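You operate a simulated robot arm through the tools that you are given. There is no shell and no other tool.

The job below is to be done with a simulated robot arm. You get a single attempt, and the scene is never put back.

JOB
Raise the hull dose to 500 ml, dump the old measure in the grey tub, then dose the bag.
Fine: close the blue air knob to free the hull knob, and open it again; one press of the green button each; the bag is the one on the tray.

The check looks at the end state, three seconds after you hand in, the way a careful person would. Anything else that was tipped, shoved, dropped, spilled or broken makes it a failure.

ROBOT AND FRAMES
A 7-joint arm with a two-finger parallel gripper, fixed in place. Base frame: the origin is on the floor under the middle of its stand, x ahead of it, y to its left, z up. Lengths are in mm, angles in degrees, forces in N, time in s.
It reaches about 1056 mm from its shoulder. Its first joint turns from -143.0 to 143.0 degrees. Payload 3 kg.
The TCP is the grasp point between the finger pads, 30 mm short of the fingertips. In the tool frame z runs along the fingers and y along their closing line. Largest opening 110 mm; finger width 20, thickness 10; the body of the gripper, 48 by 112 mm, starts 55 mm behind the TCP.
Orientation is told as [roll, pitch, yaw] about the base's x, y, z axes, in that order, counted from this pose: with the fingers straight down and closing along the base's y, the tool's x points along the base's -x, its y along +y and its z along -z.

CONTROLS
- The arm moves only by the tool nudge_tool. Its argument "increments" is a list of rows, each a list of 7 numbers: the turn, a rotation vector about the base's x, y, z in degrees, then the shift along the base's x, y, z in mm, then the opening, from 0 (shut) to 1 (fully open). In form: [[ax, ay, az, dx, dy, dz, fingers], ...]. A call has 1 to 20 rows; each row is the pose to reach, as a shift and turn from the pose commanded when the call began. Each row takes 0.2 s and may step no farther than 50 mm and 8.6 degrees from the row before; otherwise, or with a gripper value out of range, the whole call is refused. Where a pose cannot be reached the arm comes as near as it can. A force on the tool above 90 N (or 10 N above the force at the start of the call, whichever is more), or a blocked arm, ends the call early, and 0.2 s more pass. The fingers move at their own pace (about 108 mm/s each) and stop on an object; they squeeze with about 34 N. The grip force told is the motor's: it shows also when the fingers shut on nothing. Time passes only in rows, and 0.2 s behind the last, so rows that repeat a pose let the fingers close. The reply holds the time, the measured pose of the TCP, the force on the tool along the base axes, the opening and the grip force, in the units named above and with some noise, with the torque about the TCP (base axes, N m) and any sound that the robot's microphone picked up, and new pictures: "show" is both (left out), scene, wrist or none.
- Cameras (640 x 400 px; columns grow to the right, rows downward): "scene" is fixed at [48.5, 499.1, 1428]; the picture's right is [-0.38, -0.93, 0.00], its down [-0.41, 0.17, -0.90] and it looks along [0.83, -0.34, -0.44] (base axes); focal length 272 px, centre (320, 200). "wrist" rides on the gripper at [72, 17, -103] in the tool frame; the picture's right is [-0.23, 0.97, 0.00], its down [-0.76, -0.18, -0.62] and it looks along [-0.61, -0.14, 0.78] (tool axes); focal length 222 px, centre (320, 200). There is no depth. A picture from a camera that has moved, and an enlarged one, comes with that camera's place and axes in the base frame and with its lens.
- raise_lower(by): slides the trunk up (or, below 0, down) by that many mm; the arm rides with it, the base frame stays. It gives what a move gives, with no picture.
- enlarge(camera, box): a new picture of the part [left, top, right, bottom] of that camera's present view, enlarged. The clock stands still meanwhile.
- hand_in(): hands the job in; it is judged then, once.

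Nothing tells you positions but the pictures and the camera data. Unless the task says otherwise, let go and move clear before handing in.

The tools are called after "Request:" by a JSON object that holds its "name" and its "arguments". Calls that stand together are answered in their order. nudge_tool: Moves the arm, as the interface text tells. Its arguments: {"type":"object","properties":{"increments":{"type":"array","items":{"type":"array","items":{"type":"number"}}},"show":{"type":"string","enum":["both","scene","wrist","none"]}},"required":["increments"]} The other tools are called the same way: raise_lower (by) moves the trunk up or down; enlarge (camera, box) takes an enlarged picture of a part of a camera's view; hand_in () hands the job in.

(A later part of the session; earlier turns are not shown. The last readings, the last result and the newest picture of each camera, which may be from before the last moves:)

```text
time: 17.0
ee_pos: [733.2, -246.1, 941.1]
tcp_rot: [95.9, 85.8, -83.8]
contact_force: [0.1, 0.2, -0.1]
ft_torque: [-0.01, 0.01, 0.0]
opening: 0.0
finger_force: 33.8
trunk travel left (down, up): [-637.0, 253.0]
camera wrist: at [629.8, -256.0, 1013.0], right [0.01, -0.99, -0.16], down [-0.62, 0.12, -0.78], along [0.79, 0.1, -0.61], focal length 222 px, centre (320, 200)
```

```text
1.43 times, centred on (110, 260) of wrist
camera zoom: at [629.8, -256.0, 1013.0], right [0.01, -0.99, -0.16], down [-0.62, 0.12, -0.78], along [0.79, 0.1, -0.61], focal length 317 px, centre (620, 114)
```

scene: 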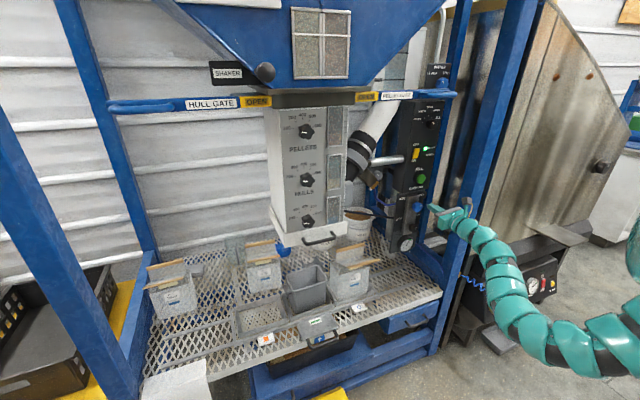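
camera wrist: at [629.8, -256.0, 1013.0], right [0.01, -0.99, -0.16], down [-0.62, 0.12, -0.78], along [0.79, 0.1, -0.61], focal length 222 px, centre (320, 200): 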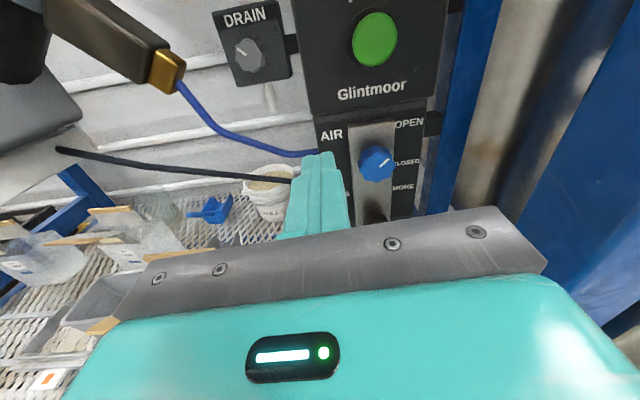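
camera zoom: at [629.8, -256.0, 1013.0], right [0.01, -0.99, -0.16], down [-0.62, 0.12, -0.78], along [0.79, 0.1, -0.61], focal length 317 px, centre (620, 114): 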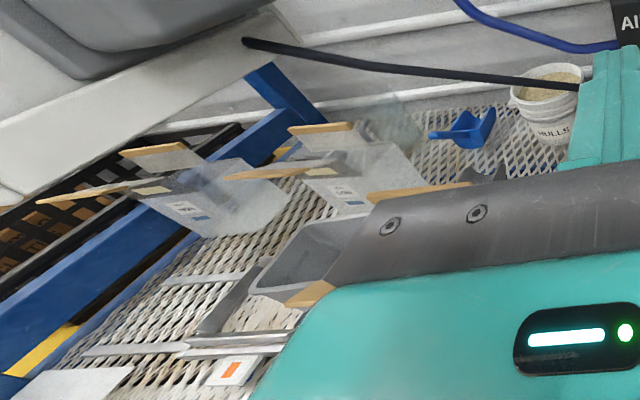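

OPEN is at about +45° clockwise from the top, which is where the pointer is now. CLOSED is further clockwise, so closing is a clockwise turn. I'll roll back 80° so there is room to turn clockwise, and line up in front of the air knob at about (y -304, z 865).

Request:
{"name": "nudge_tool", "arguments": {"increments": [[-8, 0, 0, 2, -6, -8, 0], [-16, 0, 0, 4, -12, -16, 0], [-24, 0, 0, 6, -18, -24, 0], [-32, 0, 0, 8, -24, -32, 0], [-40, 0, 0, 10, -30, -40, 0], [-48, 0, 0, 12, -36, -48, 0.2], [-56, 0, 0, 14, -42, -56, 0.4], [-64, 0, 0, 16, -48, -64, 0.6], [-72, 0, 0, 18, -54, -72, 0.6], [-80, 0, 0, 20, -58, -76, 0.6]]}}

```text
time: 19.2
ee_pos: [752.9, -301.8, 863.8]
tcp_rot: [89.8, 5.8, -89.6]
contact_force: [0.0, -0.4, -0.7]
ft_torque: [-0.01, -0.01, 0.03]
opening: 65.9
finger_force: 0.1
trunk travel left (down, up): [-637.0, 253.0]
camera wrist: at [648.8, -230.5, 889.3], right [0.01, -0.32, 0.95], down [-0.62, -0.75, -0.25], along [0.79, -0.58, -0.2], focal length 222 px, centre (320, 200)
```

scene: 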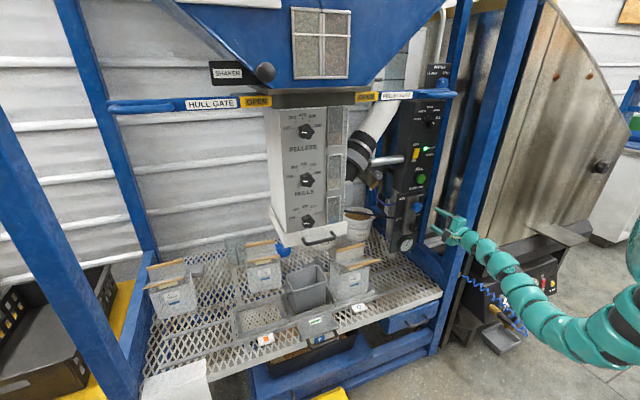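
wrist: 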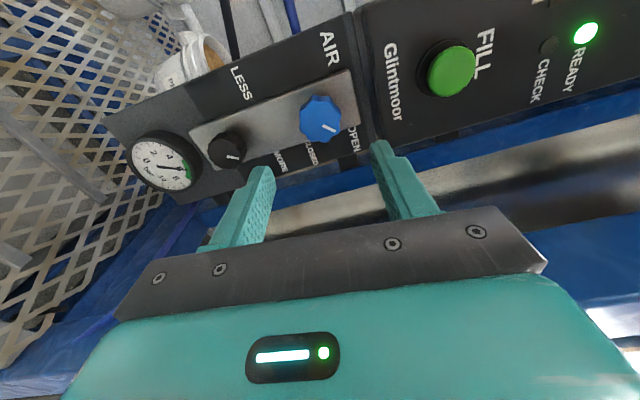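

The knob is well lined up on the finger axis. I'll zoom in to confirm the centre and the pointer before approaching.

Request:
{"name": "enlarge", "arguments": {"camera": "wrist", "box": [270, 80, 370, 160]}}

Request:
{"name": "enlarge", "arguments": {"camera": "wrist", "box": [110, 60, 390, 220]}}

```text
5.00 times, centred on (320, 120) of wrist
camera zoom: at [648.8, -230.5, 889.3], right [0.01, -0.32, 0.95], down [-0.62, -0.75, -0.25], along [0.79, -0.58, -0.2], focal length 1111 px, centre (320, 600)
```

zoom: 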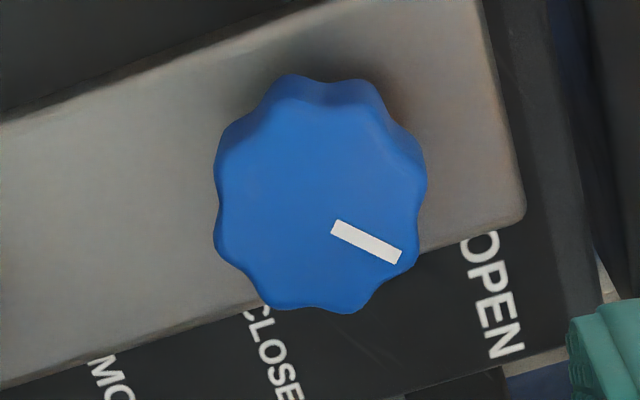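

```text
2.29 times, centred on (250, 140) of wrist
camera zoom: at [648.8, -230.5, 889.3], right [0.01, -0.32, 0.95], down [-0.62, -0.75, -0.25], along [0.79, -0.58, -0.2], focal length 508 px, centre (480, 337)
```

zoom: 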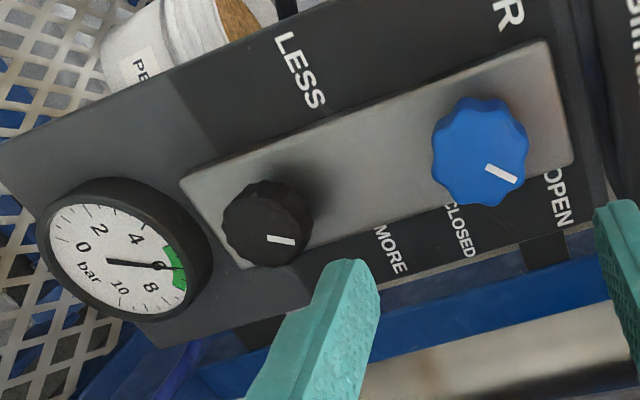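

The knob front is at about (870, -303, 864.5), within 1–2 mm of the finger axis. I'll approach until the fingertips overlap the knob by about 15 mm.

Request:
{"name": "nudge_tool", "arguments": {"increments": [[0, 0, 0, 25, -1, 0.5, 0.6], [0, 0, 0, 50, -1, 0.5, 0.6], [0, 0, 0, 75, -1, 0.5, 0.6], [0, 0, 0, 90, -1, 0.5, 0.6], [0, 0, 0, 98, -1, 0.5, 0.6], [0, 0, 0, 102, -1, 0.5, 0.6]]}}

```text
time: 20.6
ee_pos: [853.8, -302.9, 866.1]
tcp_rot: [89.9, 5.8, -89.4]
contact_force: [-0.4, 0.5, 0.3]
ft_torque: [-0.02, 0.04, 0.01]
opening: 66.1
finger_force: 0.1
trunk travel left (down, up): [-637.0, 253.0]
camera wrist: at [750.4, -232.1, 890.5], right [0.01, -0.32, 0.95], down [-0.62, -0.75, -0.25], along [0.79, -0.58, -0.2], focal length 222 px, centre (320, 200)
```

scene: 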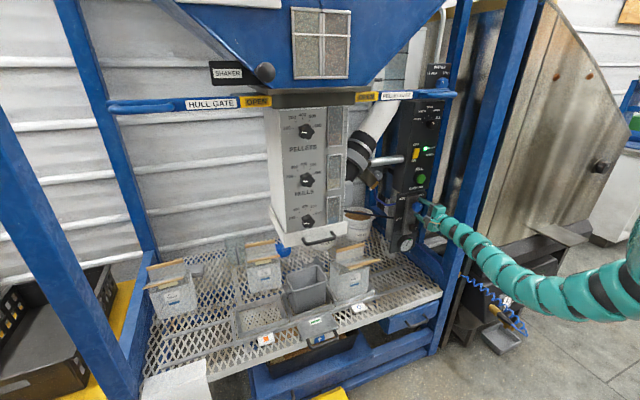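
wrist: 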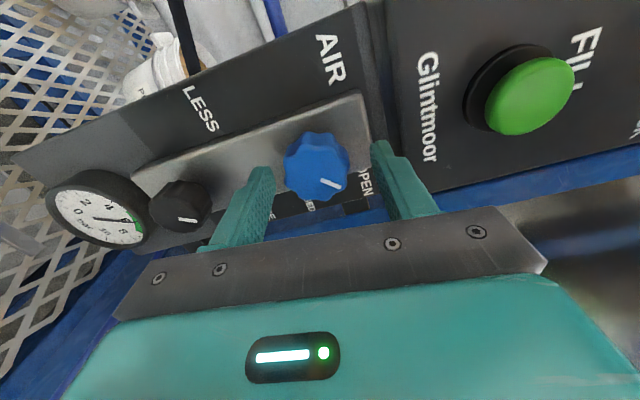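

Request:
{"name": "enlarge", "arguments": {"camera": "wrist", "box": [240, 110, 440, 230]}}

```text
3.20 times, centred on (340, 170) of wrist
camera zoom: at [750.4, -232.1, 890.5], right [0.01, -0.32, 0.95], down [-0.62, -0.75, -0.25], along [0.79, -0.58, -0.2], focal length 711 px, centre (256, 296)
```

zoom: 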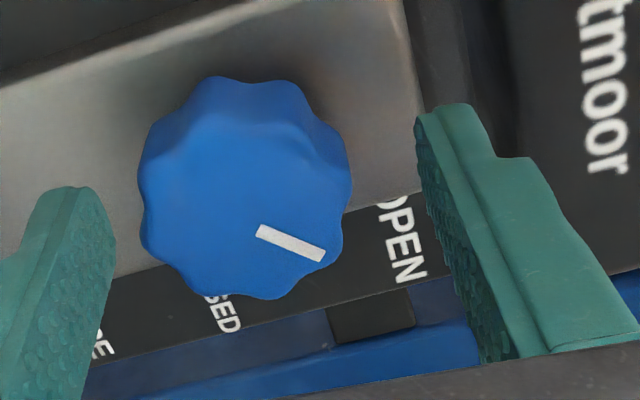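

The fingers straddle the knob, which is about 2–3 mm off the axis. I'll re-centre and close gently on it.

Request:
{"name": "nudge_tool", "arguments": {"increments": [[0, 0, 0, 2, -2.5, -2.5, 0.6], [0, 0, 0, 2, -2.5, -2.5, 0.3], [0, 0, 0, 2, -2.5, -2.5, 0.2], [0, 0, 0, 2, -2.5, -2.5, 0.2]]}}

```text
time: 21.6
ee_pos: [855.0, -306.7, 862.3]
tcp_rot: [89.8, 5.8, -89.6]
contact_force: [-2.0, -0.8, -2.5]
ft_torque: [0.09, -0.34, -0.13]
opening: 45.6
finger_force: 45.2
trunk travel left (down, up): [-637.0, 253.0]
camera wrist: at [752.0, -235.7, 887.0], right [0.01, -0.33, 0.95], down [-0.62, -0.74, -0.25], along [0.79, -0.58, -0.21], focal length 222 px, centre (320, 200)
```

scene: 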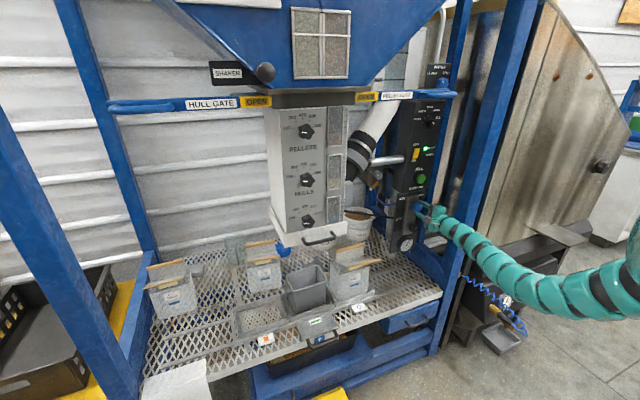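
wrist: 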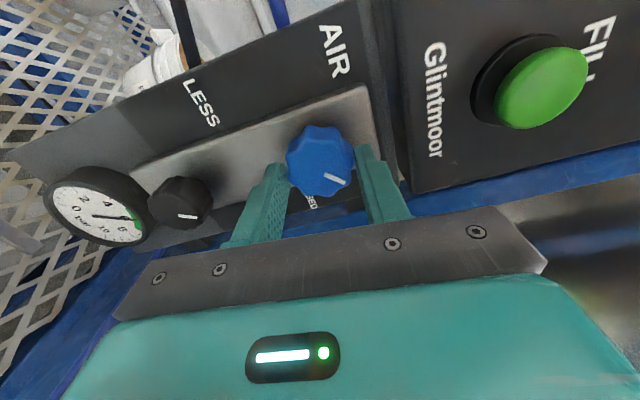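

The knob is gripped, with an opening of 45.6 mm. I'll turn it clockwise in stages, watching the torque and the sounds.

Request:
{"name": "nudge_tool", "arguments": {"increments": [[8, 0, 0, 0, 0, 0, 0.2], [16, 0, 0, 0, 0, 0, 0.2], [24, 0, 0, 0, 0, 0, 0.2], [32, 0, 0, 0, 0, 0, 0.2], [40, 0, 0, 0, 0, 0, 0.2]], "show": "wrist"}}

```text
time: 22.8
ee_pos: [856.4, -305.8, 860.8]
tcp_rot: [90.1, 46.0, -89.5]
contact_force: [-5.2, -4.1, -12.6]
ft_torque: [0.0, 0.28, -0.79]
opening: 45.5
finger_force: 44.8
trunk travel left (down, up): [-637.0, 253.0]
camera wrist: at [752.2, -267.1, 925.2], right [0.0, -0.86, 0.51], down [-0.62, -0.41, -0.67], along [0.78, -0.32, -0.53], focal length 222 px, centre (320, 200)
```

wrist: 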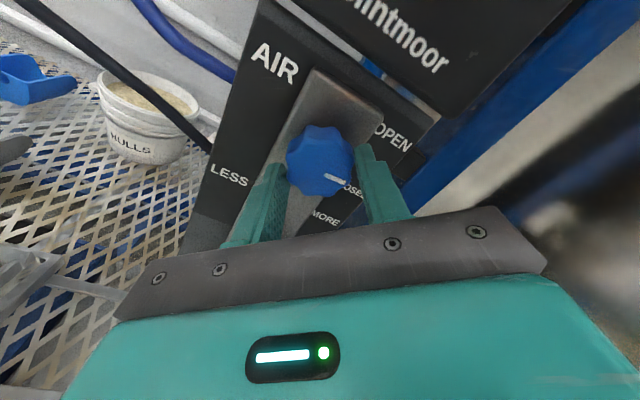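

The knob turns with the fingers and the pointer is now close to CLOSED. I'll ease the small vertical side-load and continue.

Request:
{"name": "nudge_tool", "arguments": {"increments": [[8, 0, 0, 0, 0, -1.5, 0.2], [16, 0, 0, 0, 0, -2, 0.2], [20, 0, 0, 0, 0, -2, 0.2]]}}

Request:
{"name": "enlarge", "arguments": {"camera": "wrist", "box": [220, 60, 460, 220]}}

Request:
{"name": "enlarge", "arguments": {"camera": "scene", "box": [390, 90, 450, 260]}}

```text
time: 23.6
ee_pos: [856.0, -305.1, 861.1]
tcp_rot: [90.6, 66.0, -89.0]
contact_force: [-12.6, -4.7, -10.0]
ft_torque: [0.0, 0.87, -0.76]
opening: 45.3
finger_force: 44.7
trunk travel left (down, up): [-637.0, 253.0]
camera wrist: at [752.1, -290.8, 933.7], right [0.01, -0.98, 0.19], down [-0.62, -0.15, -0.77], along [0.79, -0.11, -0.61], focal length 222 px, centre (320, 200)
```

scene: 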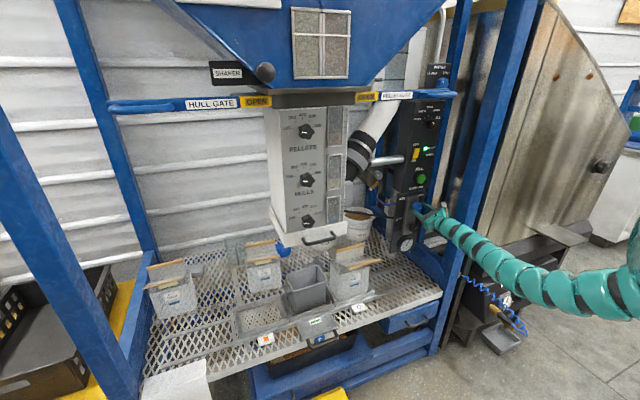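
wrist: 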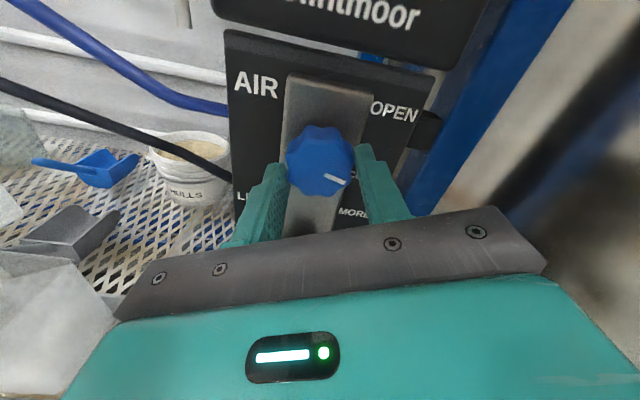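

```text
2.50 times, centred on (340, 140) of wrist
camera zoom: at [752.1, -290.8, 933.7], right [0.01, -0.98, 0.19], down [-0.62, -0.15, -0.77], along [0.79, -0.11, -0.61], focal length 555 px, centre (270, 350)
```

zoom: 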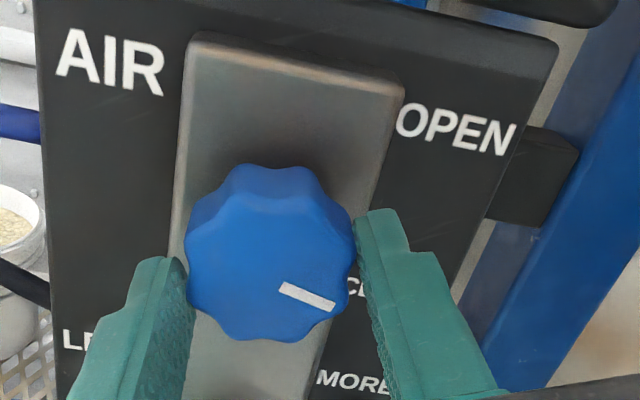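

```text
2.35 times, centred on (420, 175) of scene
camera zoom: at [48.5, 499.1, 1428.0], right [-0.38, -0.93, 0.0], down [-0.41, 0.17, -0.9], along [0.83, -0.34, -0.44], focal length 641 px, centre (85, 259)
```

zoom: 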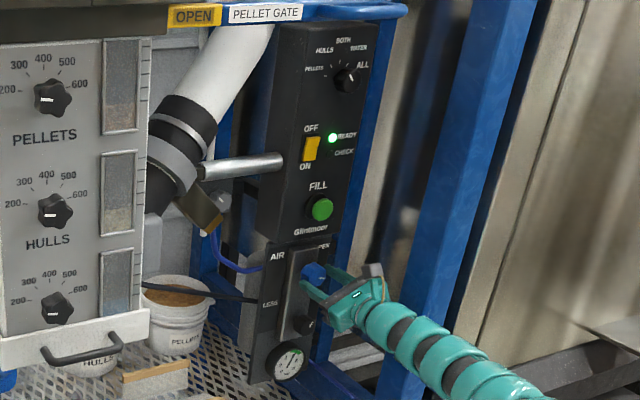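

The pointer is about 60° past OPEN, but READY is still lit and the gauge needle hasn't dropped, so the air isn't closed yet. I'll ease off the plate by 2 mm and turn further, up to about 90° in total.

Request:
{"name": "nudge_tool", "arguments": {"increments": [[6, 0, 0, -2, 0, -1, 0.2], [12, 0, 0, -2, 0, -1, 0.2], [18, 0, 0, -2, 0, -1, 0.2], [18, 0, 0, -2, 0, -1, 0.2]]}}

Request:
{"name": "enlarge", "arguments": {"camera": "wrist", "box": [220, 60, 460, 220]}}

Request:
{"name": "enlarge", "arguments": {"camera": "scene", "box": [390, 90, 450, 260]}}

```text
time: 24.6
ee_pos: [856.2, -304.0, 860.4]
tcp_rot: [94.9, 83.9, -84.9]
contact_force: [20.2, -6.9, 6.5]
ft_torque: [0.04, 0.05, -0.25]
opening: 45.3
finger_force: 44.7
trunk travel left (down, up): [-637.0, 253.0]
camera wrist: at [751.9, -313.5, 933.9], right [0.01, -0.99, -0.12], down [-0.62, 0.09, -0.78], along [0.79, 0.08, -0.61], focal length 222 px, centre (320, 200)
```

scene: 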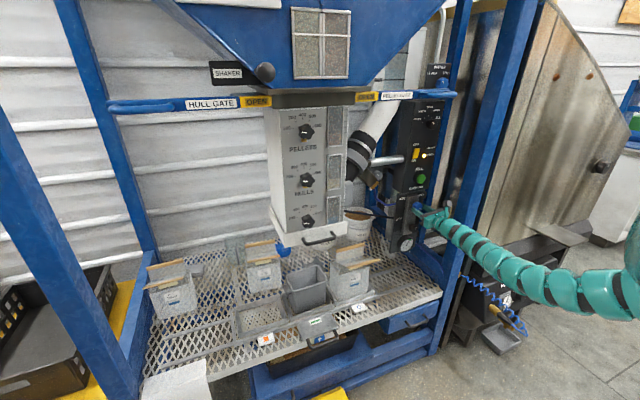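
wrist: 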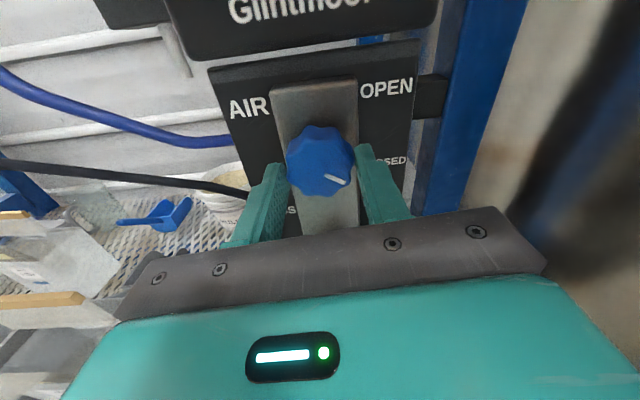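

```text
2.50 times, centred on (340, 140) of wrist
camera zoom: at [751.9, -313.5, 933.9], right [0.01, -0.99, -0.12], down [-0.62, 0.09, -0.78], along [0.79, 0.08, -0.61], focal length 555 px, centre (270, 350)
```

zoom: 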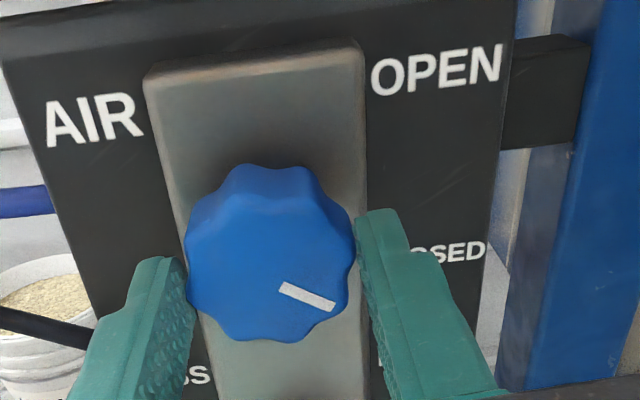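

```text
2.35 times, centred on (420, 175) of scene
camera zoom: at [48.5, 499.1, 1428.0], right [-0.38, -0.93, 0.0], down [-0.41, 0.17, -0.9], along [0.83, -0.34, -0.44], focal length 641 px, centre (85, 259)
```

zoom: 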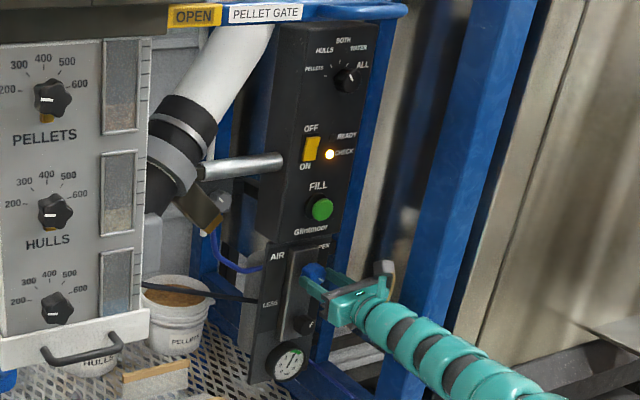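

The CHECK lamp is lit and READY is off, so the air supply is now closing. I'll check the gauge and the dial knobs.

Request:
{"name": "enlarge", "arguments": {"camera": "scene", "box": [280, 110, 350, 235]}}

Request:
{"name": "enlarge", "arguments": {"camera": "scene", "box": [390, 200, 440, 255]}}

```text
3.20 times, centred on (315, 172) of scene
camera zoom: at [48.5, 499.1, 1428.0], right [-0.38, -0.93, 0.0], down [-0.41, 0.17, -0.9], along [0.83, -0.34, -0.44], focal length 872 px, centre (336, 288)
```

zoom: 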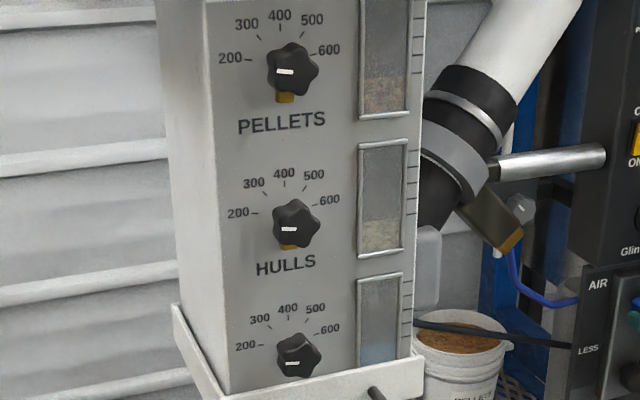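

```text
7.27 times, centred on (415, 228) of scene
camera zoom: at [48.5, 499.1, 1428.0], right [-0.38, -0.93, 0.0], down [-0.41, 0.17, -0.9], along [0.83, -0.34, -0.44], focal length 1982 px, centre (-371, 0)
```

zoom: 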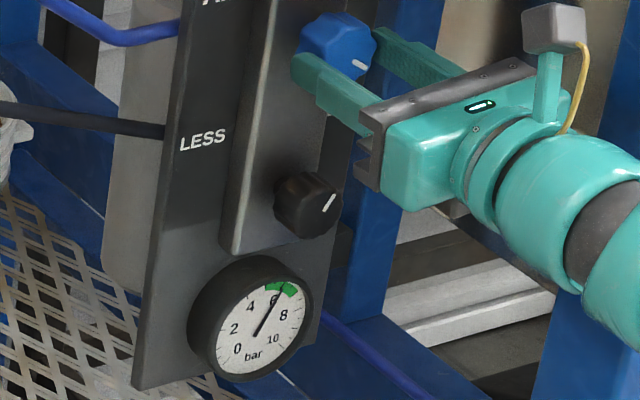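

The orange lock tabs under the PELLETS and HULLS knobs have now dropped, and CHECK is lit, so the hull knob should be free. I'll let go of the air knob and back straight out.

Request:
{"name": "nudge_tool", "arguments": {"increments": [[0, 0, 0, 1, 0, 0, 0.4], [0, 0, 0, 1, 0, 0, 0.62], [0, 0, 0, -20, 0, 0, 0.62], [0, 0, 0, -60, 0, 0, 0.62], [0, 0, 0, -100, 0, 0, 0.62]]}}

Request:
{"name": "enlarge", "arguments": {"camera": "wrist", "box": [260, 0, 480, 180]}}

```text
time: 25.8
ee_pos: [751.4, -304.0, 863.1]
tcp_rot: [93.6, 83.8, -86.3]
contact_force: [-0.6, 0.8, -0.1]
ft_torque: [0.0, 0.01, -0.04]
opening: 68.0
finger_force: 0.1
trunk travel left (down, up): [-637.0, 253.0]
camera wrist: at [647.6, -312.4, 935.2], right [0.0, -0.99, -0.12], down [-0.62, 0.09, -0.78], along [0.79, 0.08, -0.61], focal length 222 px, centre (320, 200)
```

scene: 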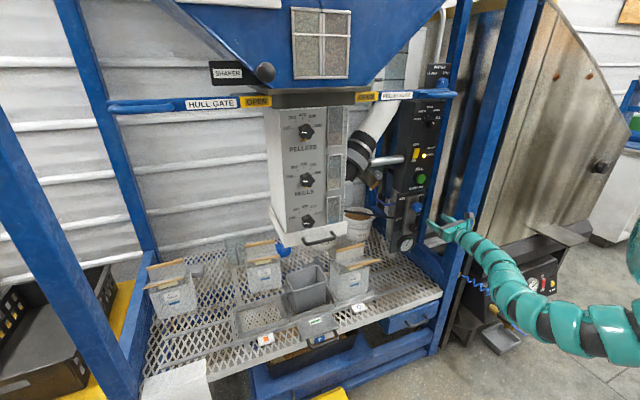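
wrist: 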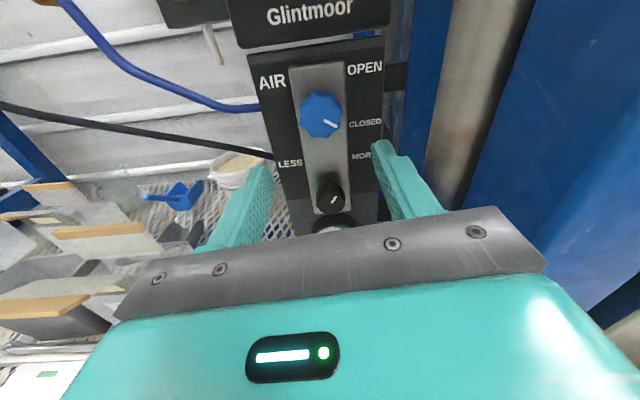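

```text
2.22 times, centred on (370, 90) of wrist
camera zoom: at [647.6, -312.4, 935.2], right [0.0, -0.99, -0.12], down [-0.62, 0.09, -0.78], along [0.79, 0.08, -0.61], focal length 494 px, centre (209, 444)
```

zoom: 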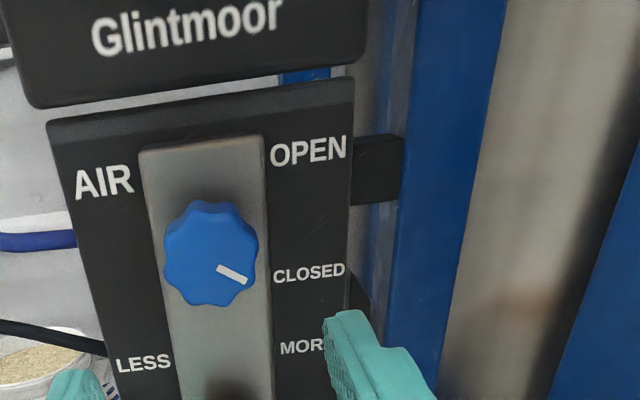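

The pointer now sits past the CLOSED label. Next I'll back away, roll to the starting angle for the hull knob, and travel up and left in front of the column.

Request:
{"name": "nudge_tool", "arguments": {"increments": [[-8, 0, 0, -18, 0, 10, 0.62], [-16, 0, 0, -36, 0, 26, 0.62], [-24, 0, 0, -54, 0, 42, 0.62], [-32, 0, 0, -72, 0, 58, 0.62], [-40, 0, 0, -85, 10, 74, 0.62], [-48, 0, 0, -85, 30, 90, 0.62], [-56, 0, 0, -85, 50, 106, 0.62], [-64, 0, 0, -85, 70, 122, 0.62], [-72, 0, 0, -85, 90, 138, 0.62], [-80, 0, 0, -85, 110, 154, 0.62], [-88, 0, 0, -85, 130, 170, 0.62], [-96, 0, 0, -85, 150, 186, 0.62], [-104, 0, 0, -85, 170, 202, 0.62], [-112, 0, 0, -85, 190, 218, 0.62], [-120, 0, 0, -85, 210, 234, 0.62]]}}

```text
time: 29.0
ee_pos: [666.9, -92.2, 1093.8]
tcp_rot: [89.3, -36.3, -89.4]
contact_force: [-0.2, 0.2, -0.2]
ft_torque: [0.0, 0.0, 0.02]
opening: 67.9
finger_force: 0.0
trunk travel left (down, up): [-637.0, 253.0]
camera wrist: at [563.0, -23.1, 1066.8], right [0.01, 0.39, 0.92], down [-0.62, -0.72, 0.31], along [0.79, -0.57, 0.24], focal length 222 px, centre (320, 200)
```

scene: 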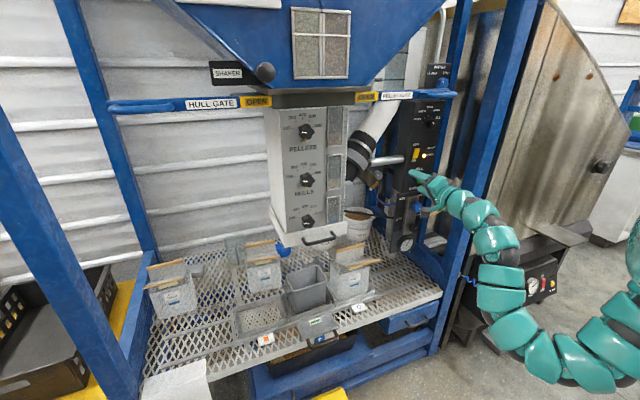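
wrist: 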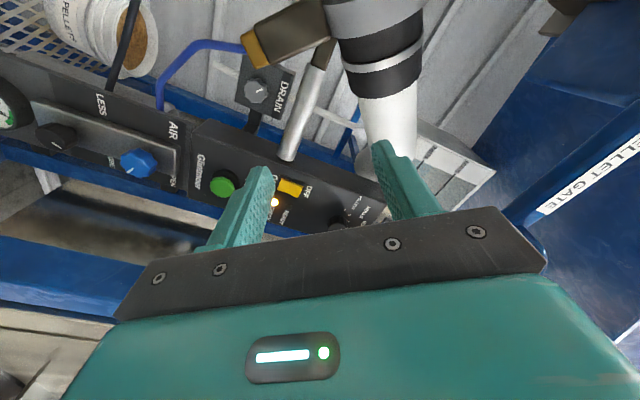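

All rows were reached. Now I'll traverse left to stand in front of the hull knob, with margin from the column face.

Request:
{"name": "nudge_tool", "arguments": {"increments": [[0, 0, 0, -10, 40, 6, 0.62], [0, 0, 0, -20, 80, 12, 0.62], [0, 0, 0, -30, 120, 18, 0.62], [0, 0, 0, -30, 160, 24, 0.62], [0, 0, 0, -30, 200, 30, 0.62], [0, 0, 0, -30, 240, 36, 0.62], [0, 0, 0, -30, 280, 42, 0.62], [0, 0, 0, -30, 320, 48, 0.62], [0, 0, 0, -30, 360, 52, 0.62]]}}

```text
time: 31.0
ee_pos: [638.1, 267.6, 1143.6]
tcp_rot: [89.4, -36.2, -89.5]
contact_force: [0.1, 0.9, 0.1]
ft_torque: [0.04, -0.03, -0.02]
opening: 68.2
finger_force: 0.0
trunk travel left (down, up): [-637.0, 253.0]
camera wrist: at [535.2, 337.8, 1115.8], right [0.01, 0.39, 0.92], down [-0.62, -0.72, 0.31], along [0.79, -0.57, 0.24], focal length 222 px, centre (320, 200)
```

scene: 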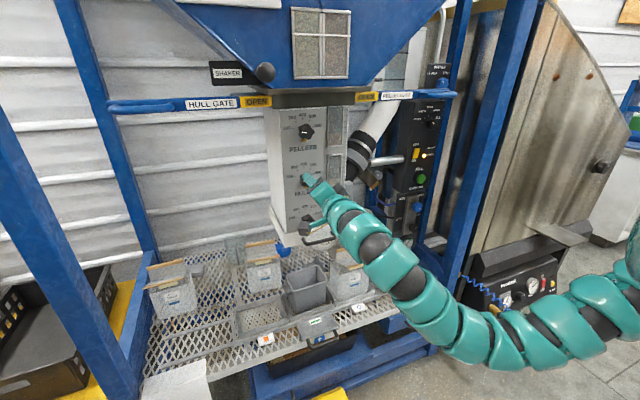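
wrist: 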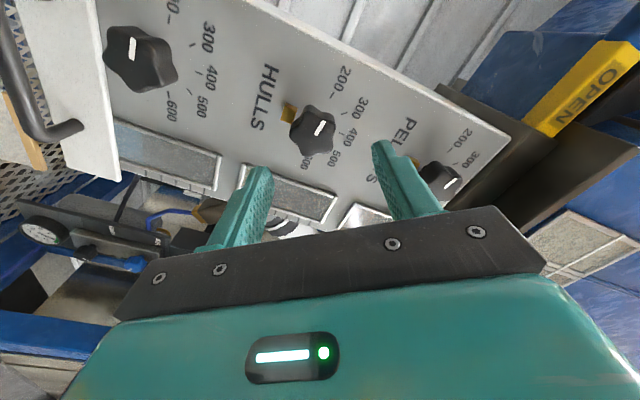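

I'm in front of the hull knob. I'll zoom in to check alignment and look at the orange lock tab.

Request:
{"name": "enlarge", "arguments": {"camera": "wrist", "box": [260, 80, 370, 170]}}

Request:
{"name": "enlarge", "arguments": {"camera": "wrist", "box": [60, 0, 500, 240]}}

```text
4.44 times, centred on (315, 125) of wrist
camera zoom: at [535.2, 337.8, 1115.8], right [0.01, 0.39, 0.92], down [-0.62, -0.72, 0.31], along [0.79, -0.57, 0.24], focal length 987 px, centre (342, 533)
```

zoom: 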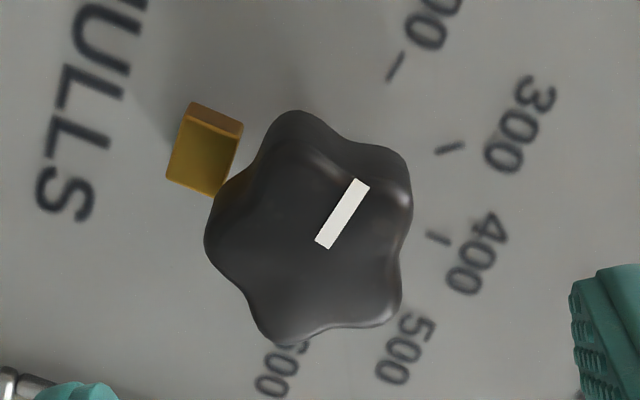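

```text
1.45 times, centred on (280, 120) of wrist
camera zoom: at [535.2, 337.8, 1115.8], right [0.01, 0.39, 0.92], down [-0.62, -0.72, 0.31], along [0.79, -0.57, 0.24], focal length 323 px, centre (378, 316)
```

zoom: 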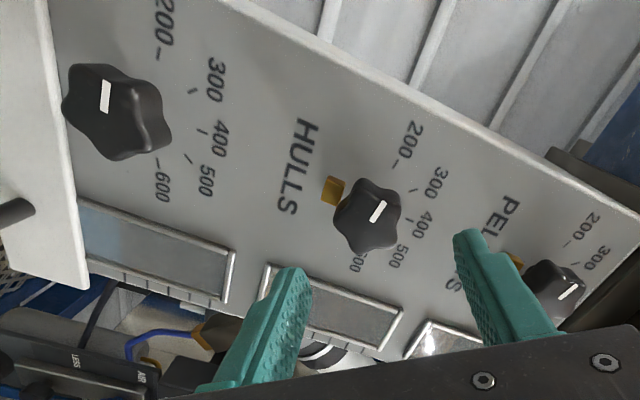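

The lock tab is a small block clear of the knob. The knob sits about 5 mm below the finger axis in the image. I'll correct that and move 28 mm closer to fix the depth.

Request:
{"name": "nudge_tool", "arguments": {"increments": [[0, 0, 0, 14, -3.1, -4.3, 0.62], [0, 0, 0, 28, -3.1, -4.3, 0.62]], "show": "wrist"}}

Request:
{"name": "enlarge", "arguments": {"camera": "wrist", "box": [250, 90, 390, 200]}}

```text
time: 31.6
ee_pos: [667.7, 263.4, 1139.2]
tcp_rot: [89.4, -36.1, -89.4]
contact_force: [0.4, 0.6, -0.1]
ft_torque: [0.01, -0.03, 0.0]
opening: 68.2
finger_force: 0.0
trunk travel left (down, up): [-637.0, 253.0]
camera wrist: at [563.9, 332.4, 1112.2], right [0.01, 0.39, 0.92], down [-0.62, -0.72, 0.31], along [0.79, -0.57, 0.24], focal length 222 px, centre (320, 200)
```

wrist: 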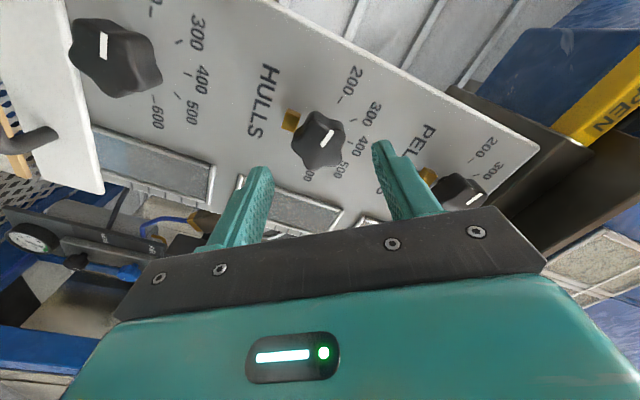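

```text
3.64 times, centred on (320, 145) of wrist
camera zoom: at [563.9, 332.4, 1112.2], right [0.01, 0.39, 0.92], down [-0.62, -0.72, 0.31], along [0.79, -0.57, 0.24], focal length 808 px, centre (320, 400)
```

zoom: 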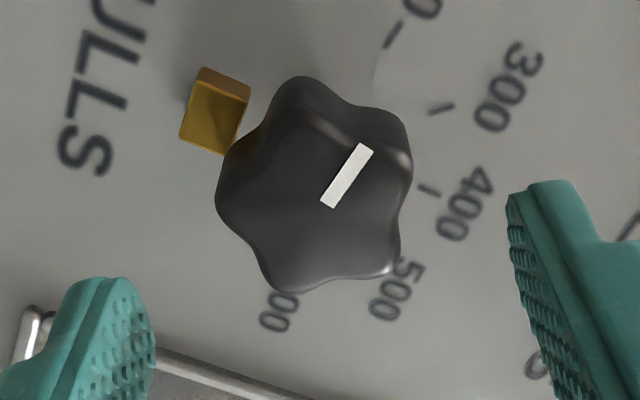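

Triangulating from two wrist views gives the knob front at about (711, 268, 1139) and the dial face at about x=750. I'll go in so the tips overlap the front 17 mm of the knob, staying about 22 mm off the face and clear of the lock tab.

Request:
{"name": "nudge_tool", "arguments": {"increments": [[0, 0, 0, 10, 3, -2.2, 0.62], [0, 0, 0, 20, 3, -2.2, 0.62], [0, 0, 0, 29, 3, -2.2, 0.62]], "show": "wrist"}}

Request:
{"name": "enlarge", "arguments": {"camera": "wrist", "box": [230, 90, 410, 230]}}

```text
time: 32.4
ee_pos: [694.6, 265.8, 1137.9]
tcp_rot: [89.5, -36.3, -89.4]
contact_force: [0.2, 0.3, 0.0]
ft_torque: [0.02, 0.02, -0.01]
opening: 68.1
finger_force: 0.1
trunk travel left (down, up): [-637.0, 253.0]
camera wrist: at [590.8, 335.0, 1110.9], right [0.01, 0.39, 0.92], down [-0.62, -0.72, 0.31], along [0.79, -0.57, 0.24], focal length 222 px, centre (320, 200)
```

wrist: 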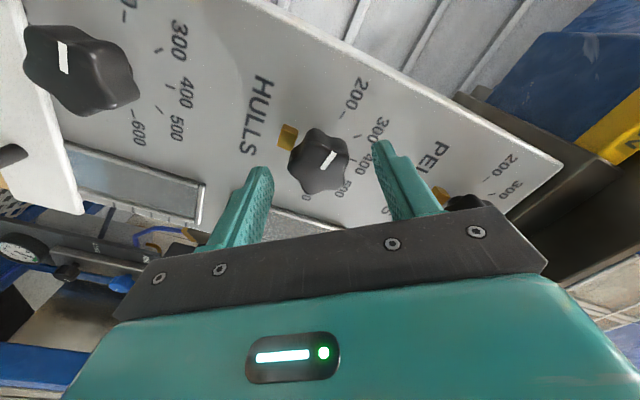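

```text
2.86 times, centred on (320, 160) of wrist
camera zoom: at [590.8, 335.0, 1110.9], right [0.01, 0.39, 0.92], down [-0.62, -0.72, 0.31], along [0.79, -0.57, 0.24], focal length 635 px, centre (320, 314)
```

zoom: 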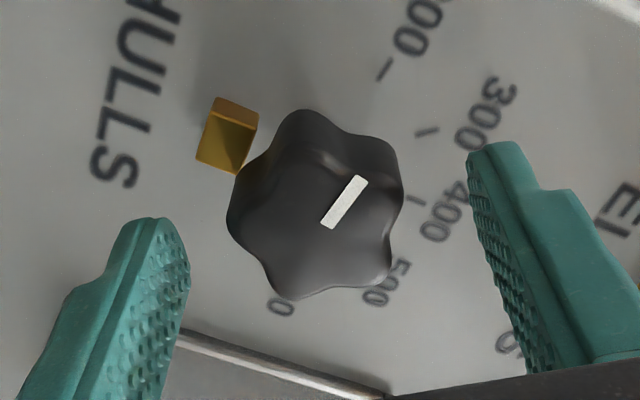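

It's aligned within about a millimetre. I'll advance 3 mm more and close on the hull knob.

Request:
{"name": "nudge_tool", "arguments": {"increments": [[0, 0, 0, 3, 0, 0, 0.62], [0, 0, 0, 3, 0, 0, 0.25], [0, 0, 0, 3, 0, 0, 0.15], [0, 0, 0, 3, 0, 0, 0.15]], "show": "wrist"}}

Request:
{"name": "enlarge", "arguments": {"camera": "wrist", "box": [230, 90, 410, 230]}}

```text
time: 33.4
ee_pos: [699.0, 265.8, 1139.1]
tcp_rot: [89.4, -36.2, -89.4]
contact_force: [1.0, -0.1, -1.6]
ft_torque: [0.02, -0.04, 0.47]
opening: 41.4
finger_force: 45.0
trunk travel left (down, up): [-637.0, 253.0]
camera wrist: at [594.4, 334.5, 1111.0], right [0.01, 0.39, 0.92], down [-0.62, -0.72, 0.31], along [0.79, -0.57, 0.24], focal length 222 px, centre (320, 200)
```

wrist: 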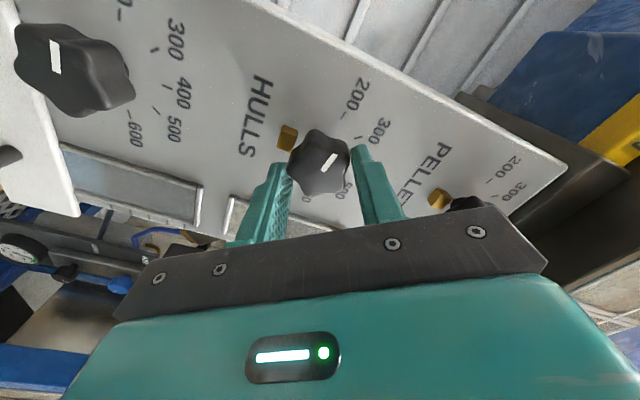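

```text
2.86 times, centred on (320, 160) of wrist
camera zoom: at [594.4, 334.5, 1111.0], right [0.01, 0.39, 0.92], down [-0.62, -0.72, 0.31], along [0.79, -0.57, 0.24], focal length 635 px, centre (320, 314)
```

zoom: 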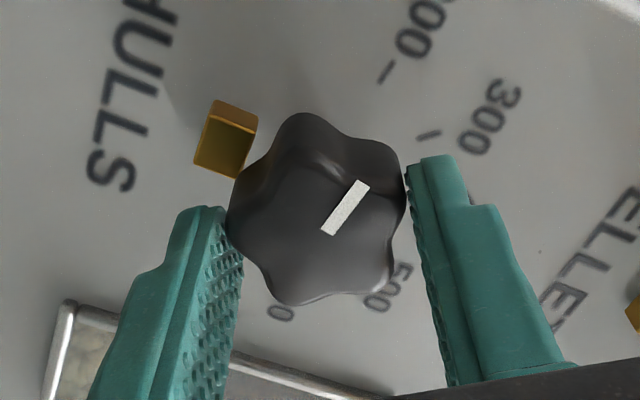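

The hull knob is gripped at 41.4 mm. I'll turn it clockwise by an initial 24° and check that it really is free.

Request:
{"name": "nudge_tool", "arguments": {"increments": [[6, 0, 0, 0, 0, 0, 0.15], [12, 0, 0, 0, 0, 0, 0.15], [18, 0, 0, 0, 0, 0, 0.15], [24, 0, 0, 0, 0, 0, 0.15]], "show": "wrist"}}

Request:
{"name": "enlarge", "arguments": {"camera": "wrist", "box": [230, 90, 410, 230]}}

```text
time: 34.4
ee_pos: [698.3, 265.6, 1138.4]
tcp_rot: [89.5, -12.3, -89.5]
contact_force: [-14.1, -6.3, -17.0]
ft_torque: [-0.04, 0.14, 0.51]
opening: 41.0
finger_force: 45.2
trunk travel left (down, up): [-637.0, 253.0]
camera wrist: at [594.5, 340.0, 1141.0], right [0.01, -0.02, 1.0], down [-0.62, -0.79, -0.01], along [0.79, -0.62, -0.02], focal length 222 px, centre (320, 200)
```

wrist: 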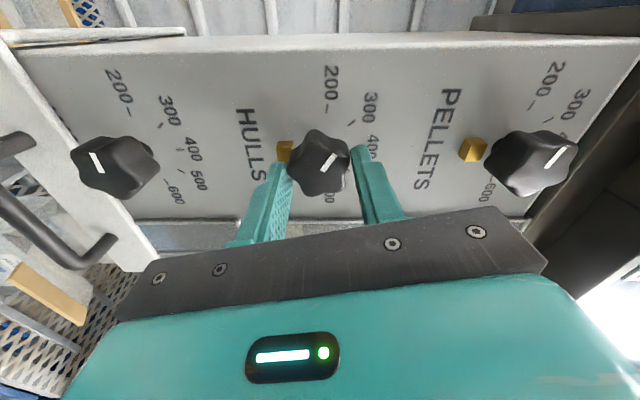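

```text
2.86 times, centred on (320, 160) of wrist
camera zoom: at [594.5, 340.0, 1141.0], right [0.01, -0.02, 1.0], down [-0.62, -0.79, -0.01], along [0.79, -0.62, -0.02], focal length 635 px, centre (320, 314)
```

zoom: 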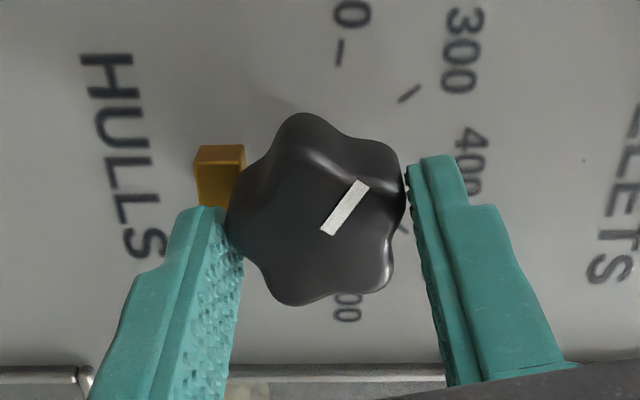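

The knob is turning with the fingers and the tab is clear, since it only stands out about 9 mm. I'll relieve the small side-load and keep turning.

Request:
{"name": "nudge_tool", "arguments": {"increments": [[8, 0, 0, -1, 0, -1, 0.15], [16, 0, 0, -1, 0, -1, 0.15], [24, 0, 0, -1, 0, -1, 0.15], [32, 0, 0, -1, 0, -1, 0.15]], "show": "wrist"}}

Request:
{"name": "enlarge", "arguments": {"camera": "wrist", "box": [230, 90, 410, 230]}}

```text
time: 35.4
ee_pos: [698.9, 265.2, 1138.8]
tcp_rot: [89.9, 20.0, -89.6]
contact_force: [-9.0, -5.4, -20.5]
ft_torque: [0.01, 0.38, -0.39]
opening: 41.1
finger_force: 44.8
trunk travel left (down, up): [-637.0, 253.0]
camera wrist: at [594.6, 327.9, 1179.1], right [0.01, -0.55, 0.84], down [-0.62, -0.66, -0.42], along [0.79, -0.52, -0.34], focal length 222 px, centre (320, 200)
```

wrist: 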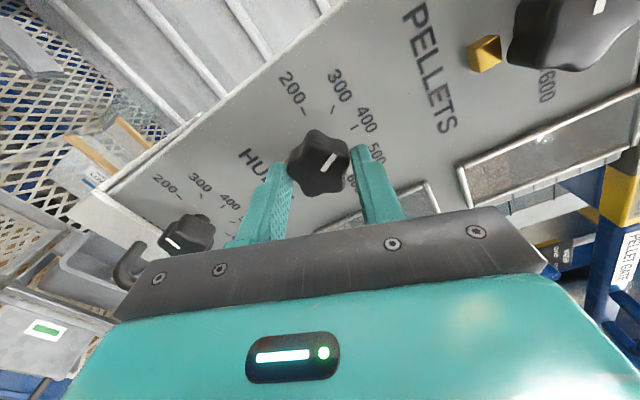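

```text
2.86 times, centred on (320, 160) of wrist
camera zoom: at [594.6, 327.9, 1179.1], right [0.01, -0.55, 0.84], down [-0.62, -0.66, -0.42], along [0.79, -0.52, -0.34], focal length 635 px, centre (320, 314)
```

zoom: 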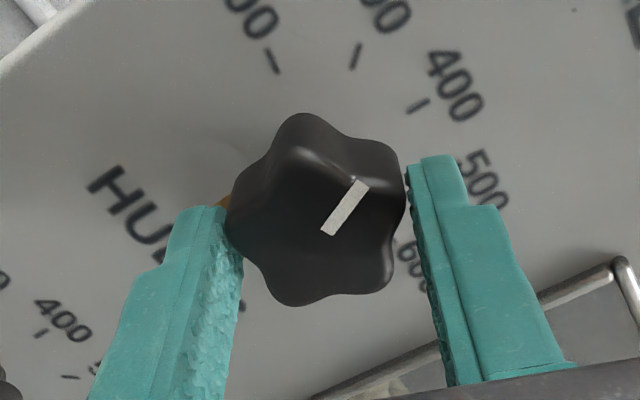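

The pointer is between 300 and 400, as expected. I'll continue turning toward 500.

Request:
{"name": "nudge_tool", "arguments": {"increments": [[8, 0, 0, 0, 0, -2, 0.15], [16, 0, 0, 0, 0, -2, 0.15], [24, 0, 0, 0, 0, -2, 0.15], [32, 0, 0, 0, 0, -2, 0.15], [40, 0, 0, 0, 0, -2, 0.15]], "show": "wrist"}}

Request:
{"name": "enlarge", "arguments": {"camera": "wrist", "box": [230, 90, 410, 230]}}

```text
time: 36.6
ee_pos: [642.0, 245.0, 1243.5]
tcp_rot: [90.8, 59.9, -89.1]
contact_force: [-0.3, 0.0, -0.1]
ft_torque: [0.01, -0.01, -0.11]
opening: 16.5
finger_force: 0.0
out of reach, approached as far as the arm can: row 3, 4, 5
trunk travel left (down, up): [-637.0, 253.0]
camera wrist: at [538.7, 267.0, 1315.2], right [0.0, -0.96, 0.29], down [-0.62, -0.23, -0.75], along [0.79, -0.18, -0.59], focal length 222 px, centre (320, 200)
```

wrist: 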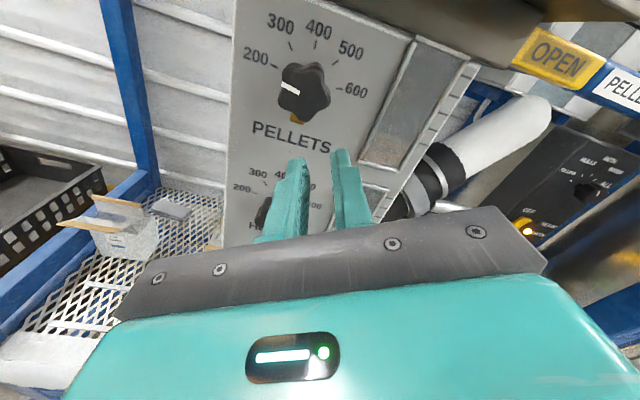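

```text
2.86 times, centred on (320, 160) of wrist
camera zoom: at [538.7, 267.0, 1315.2], right [0.0, -0.96, 0.29], down [-0.62, -0.23, -0.75], along [0.79, -0.18, -0.59], focal length 635 px, centre (320, 314)
```

zoom: 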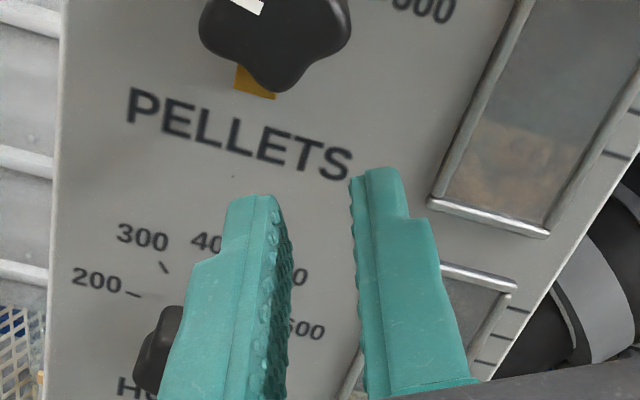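

The arm ran out of wrist range near that roll, slipped off the knob and backed up. The force reads zero and nothing seems to have been hit. I'll check the knob and its surroundings.

Request:
{"name": "enlarge", "arguments": {"camera": "scene", "box": [260, 100, 380, 260]}}

Request:
{"name": "enlarge", "arguments": {"camera": "scene", "box": [90, 30, 470, 270]}}

```text
2.50 times, centred on (320, 180) of scene
camera zoom: at [48.5, 499.1, 1428.0], right [-0.38, -0.93, 0.0], down [-0.41, 0.17, -0.9], along [0.83, -0.34, -0.44], focal length 681 px, centre (320, 250)
```

zoom: 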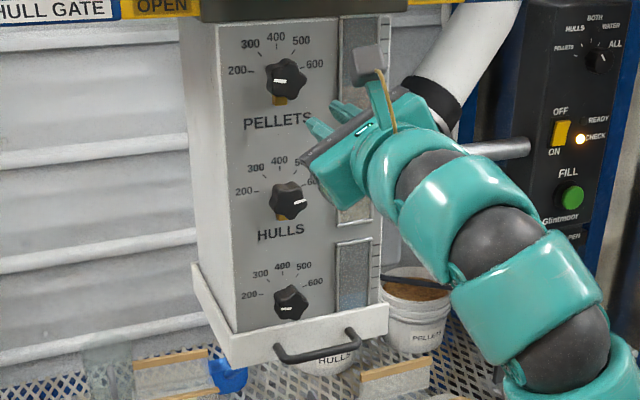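

```text
1.67 times, centred on (280, 150) of scene
camera zoom: at [48.5, 499.1, 1428.0], right [-0.38, -0.93, 0.0], down [-0.41, 0.17, -0.9], along [0.83, -0.34, -0.44], focal length 454 px, centre (387, 283)
```

zoom: 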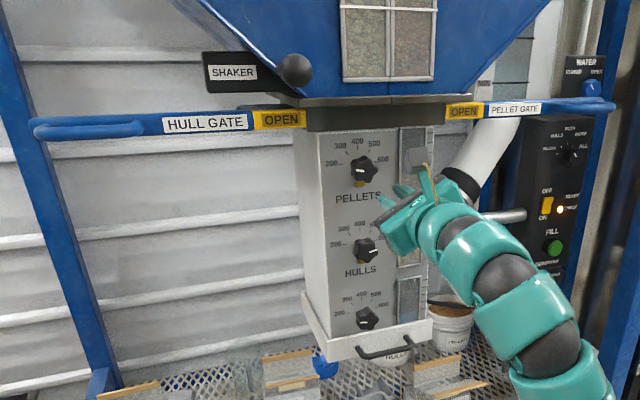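

The hull pointer overshot as the fingers slipped, and it now points right, near 600. Nothing else moved. I'll back off, roll to a comfortable range and take a close look.

Request:
{"name": "nudge_tool", "arguments": {"increments": [[0, 0, 0, -15, 0, 0, 0.4], [-8, 0, 0, -25, 4, -15, 0.62], [-16, 0, 0, -25, 8, -30, 0.62], [-24, 0, 0, -25, 12, -45, 0.62], [-32, 0, 0, -25, 16, -60, 0.62], [-40, 0, 0, -25, 20, -75, 0.62], [-48, 0, 0, -25, 22, -90, 0.62], [-52, 0, 0, -25, 22, -105, 0.62]]}}

Request:
{"name": "enlarge", "arguments": {"camera": "wrist", "box": [250, 70, 390, 190]}}

```text
time: 38.4
ee_pos: [616.1, 264.9, 1139.8]
tcp_rot: [89.8, 7.7, -89.6]
contact_force: [-0.2, -0.2, 0.0]
ft_torque: [0.0, 0.0, 0.0]
opening: 68.2
finger_force: 0.0
trunk travel left (down, up): [-637.0, 253.0]
camera wrist: at [512.5, 335.0, 1166.4], right [0.01, -0.36, 0.93], down [-0.62, -0.74, -0.28], along [0.79, -0.58, -0.22], focal length 222 px, centre (320, 200)
```

scene: 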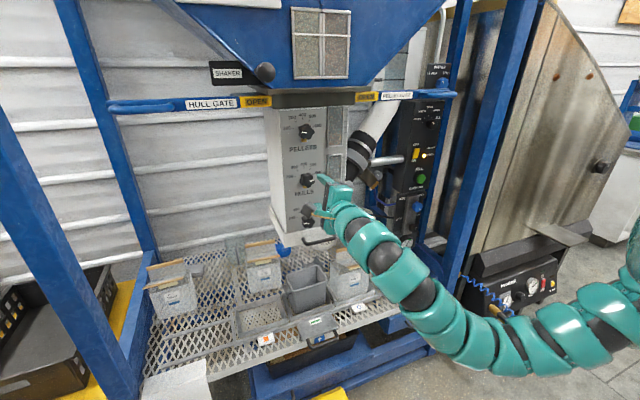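
wrist: 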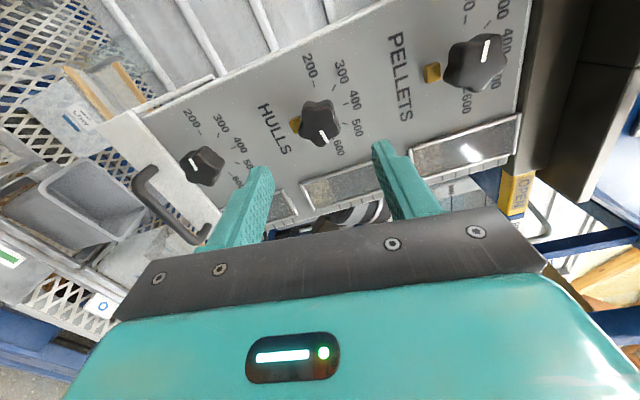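

```text
3.33 times, centred on (320, 130) of wrist
camera zoom: at [512.5, 335.0, 1166.4], right [0.01, -0.36, 0.93], down [-0.62, -0.74, -0.28], along [0.79, -0.58, -0.22], focal length 740 px, centre (320, 433)
```

zoom: 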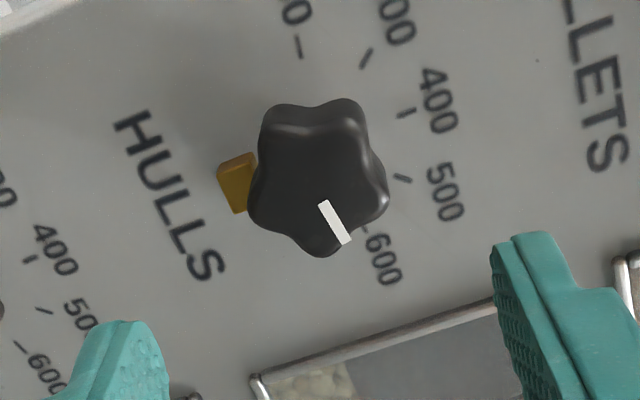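

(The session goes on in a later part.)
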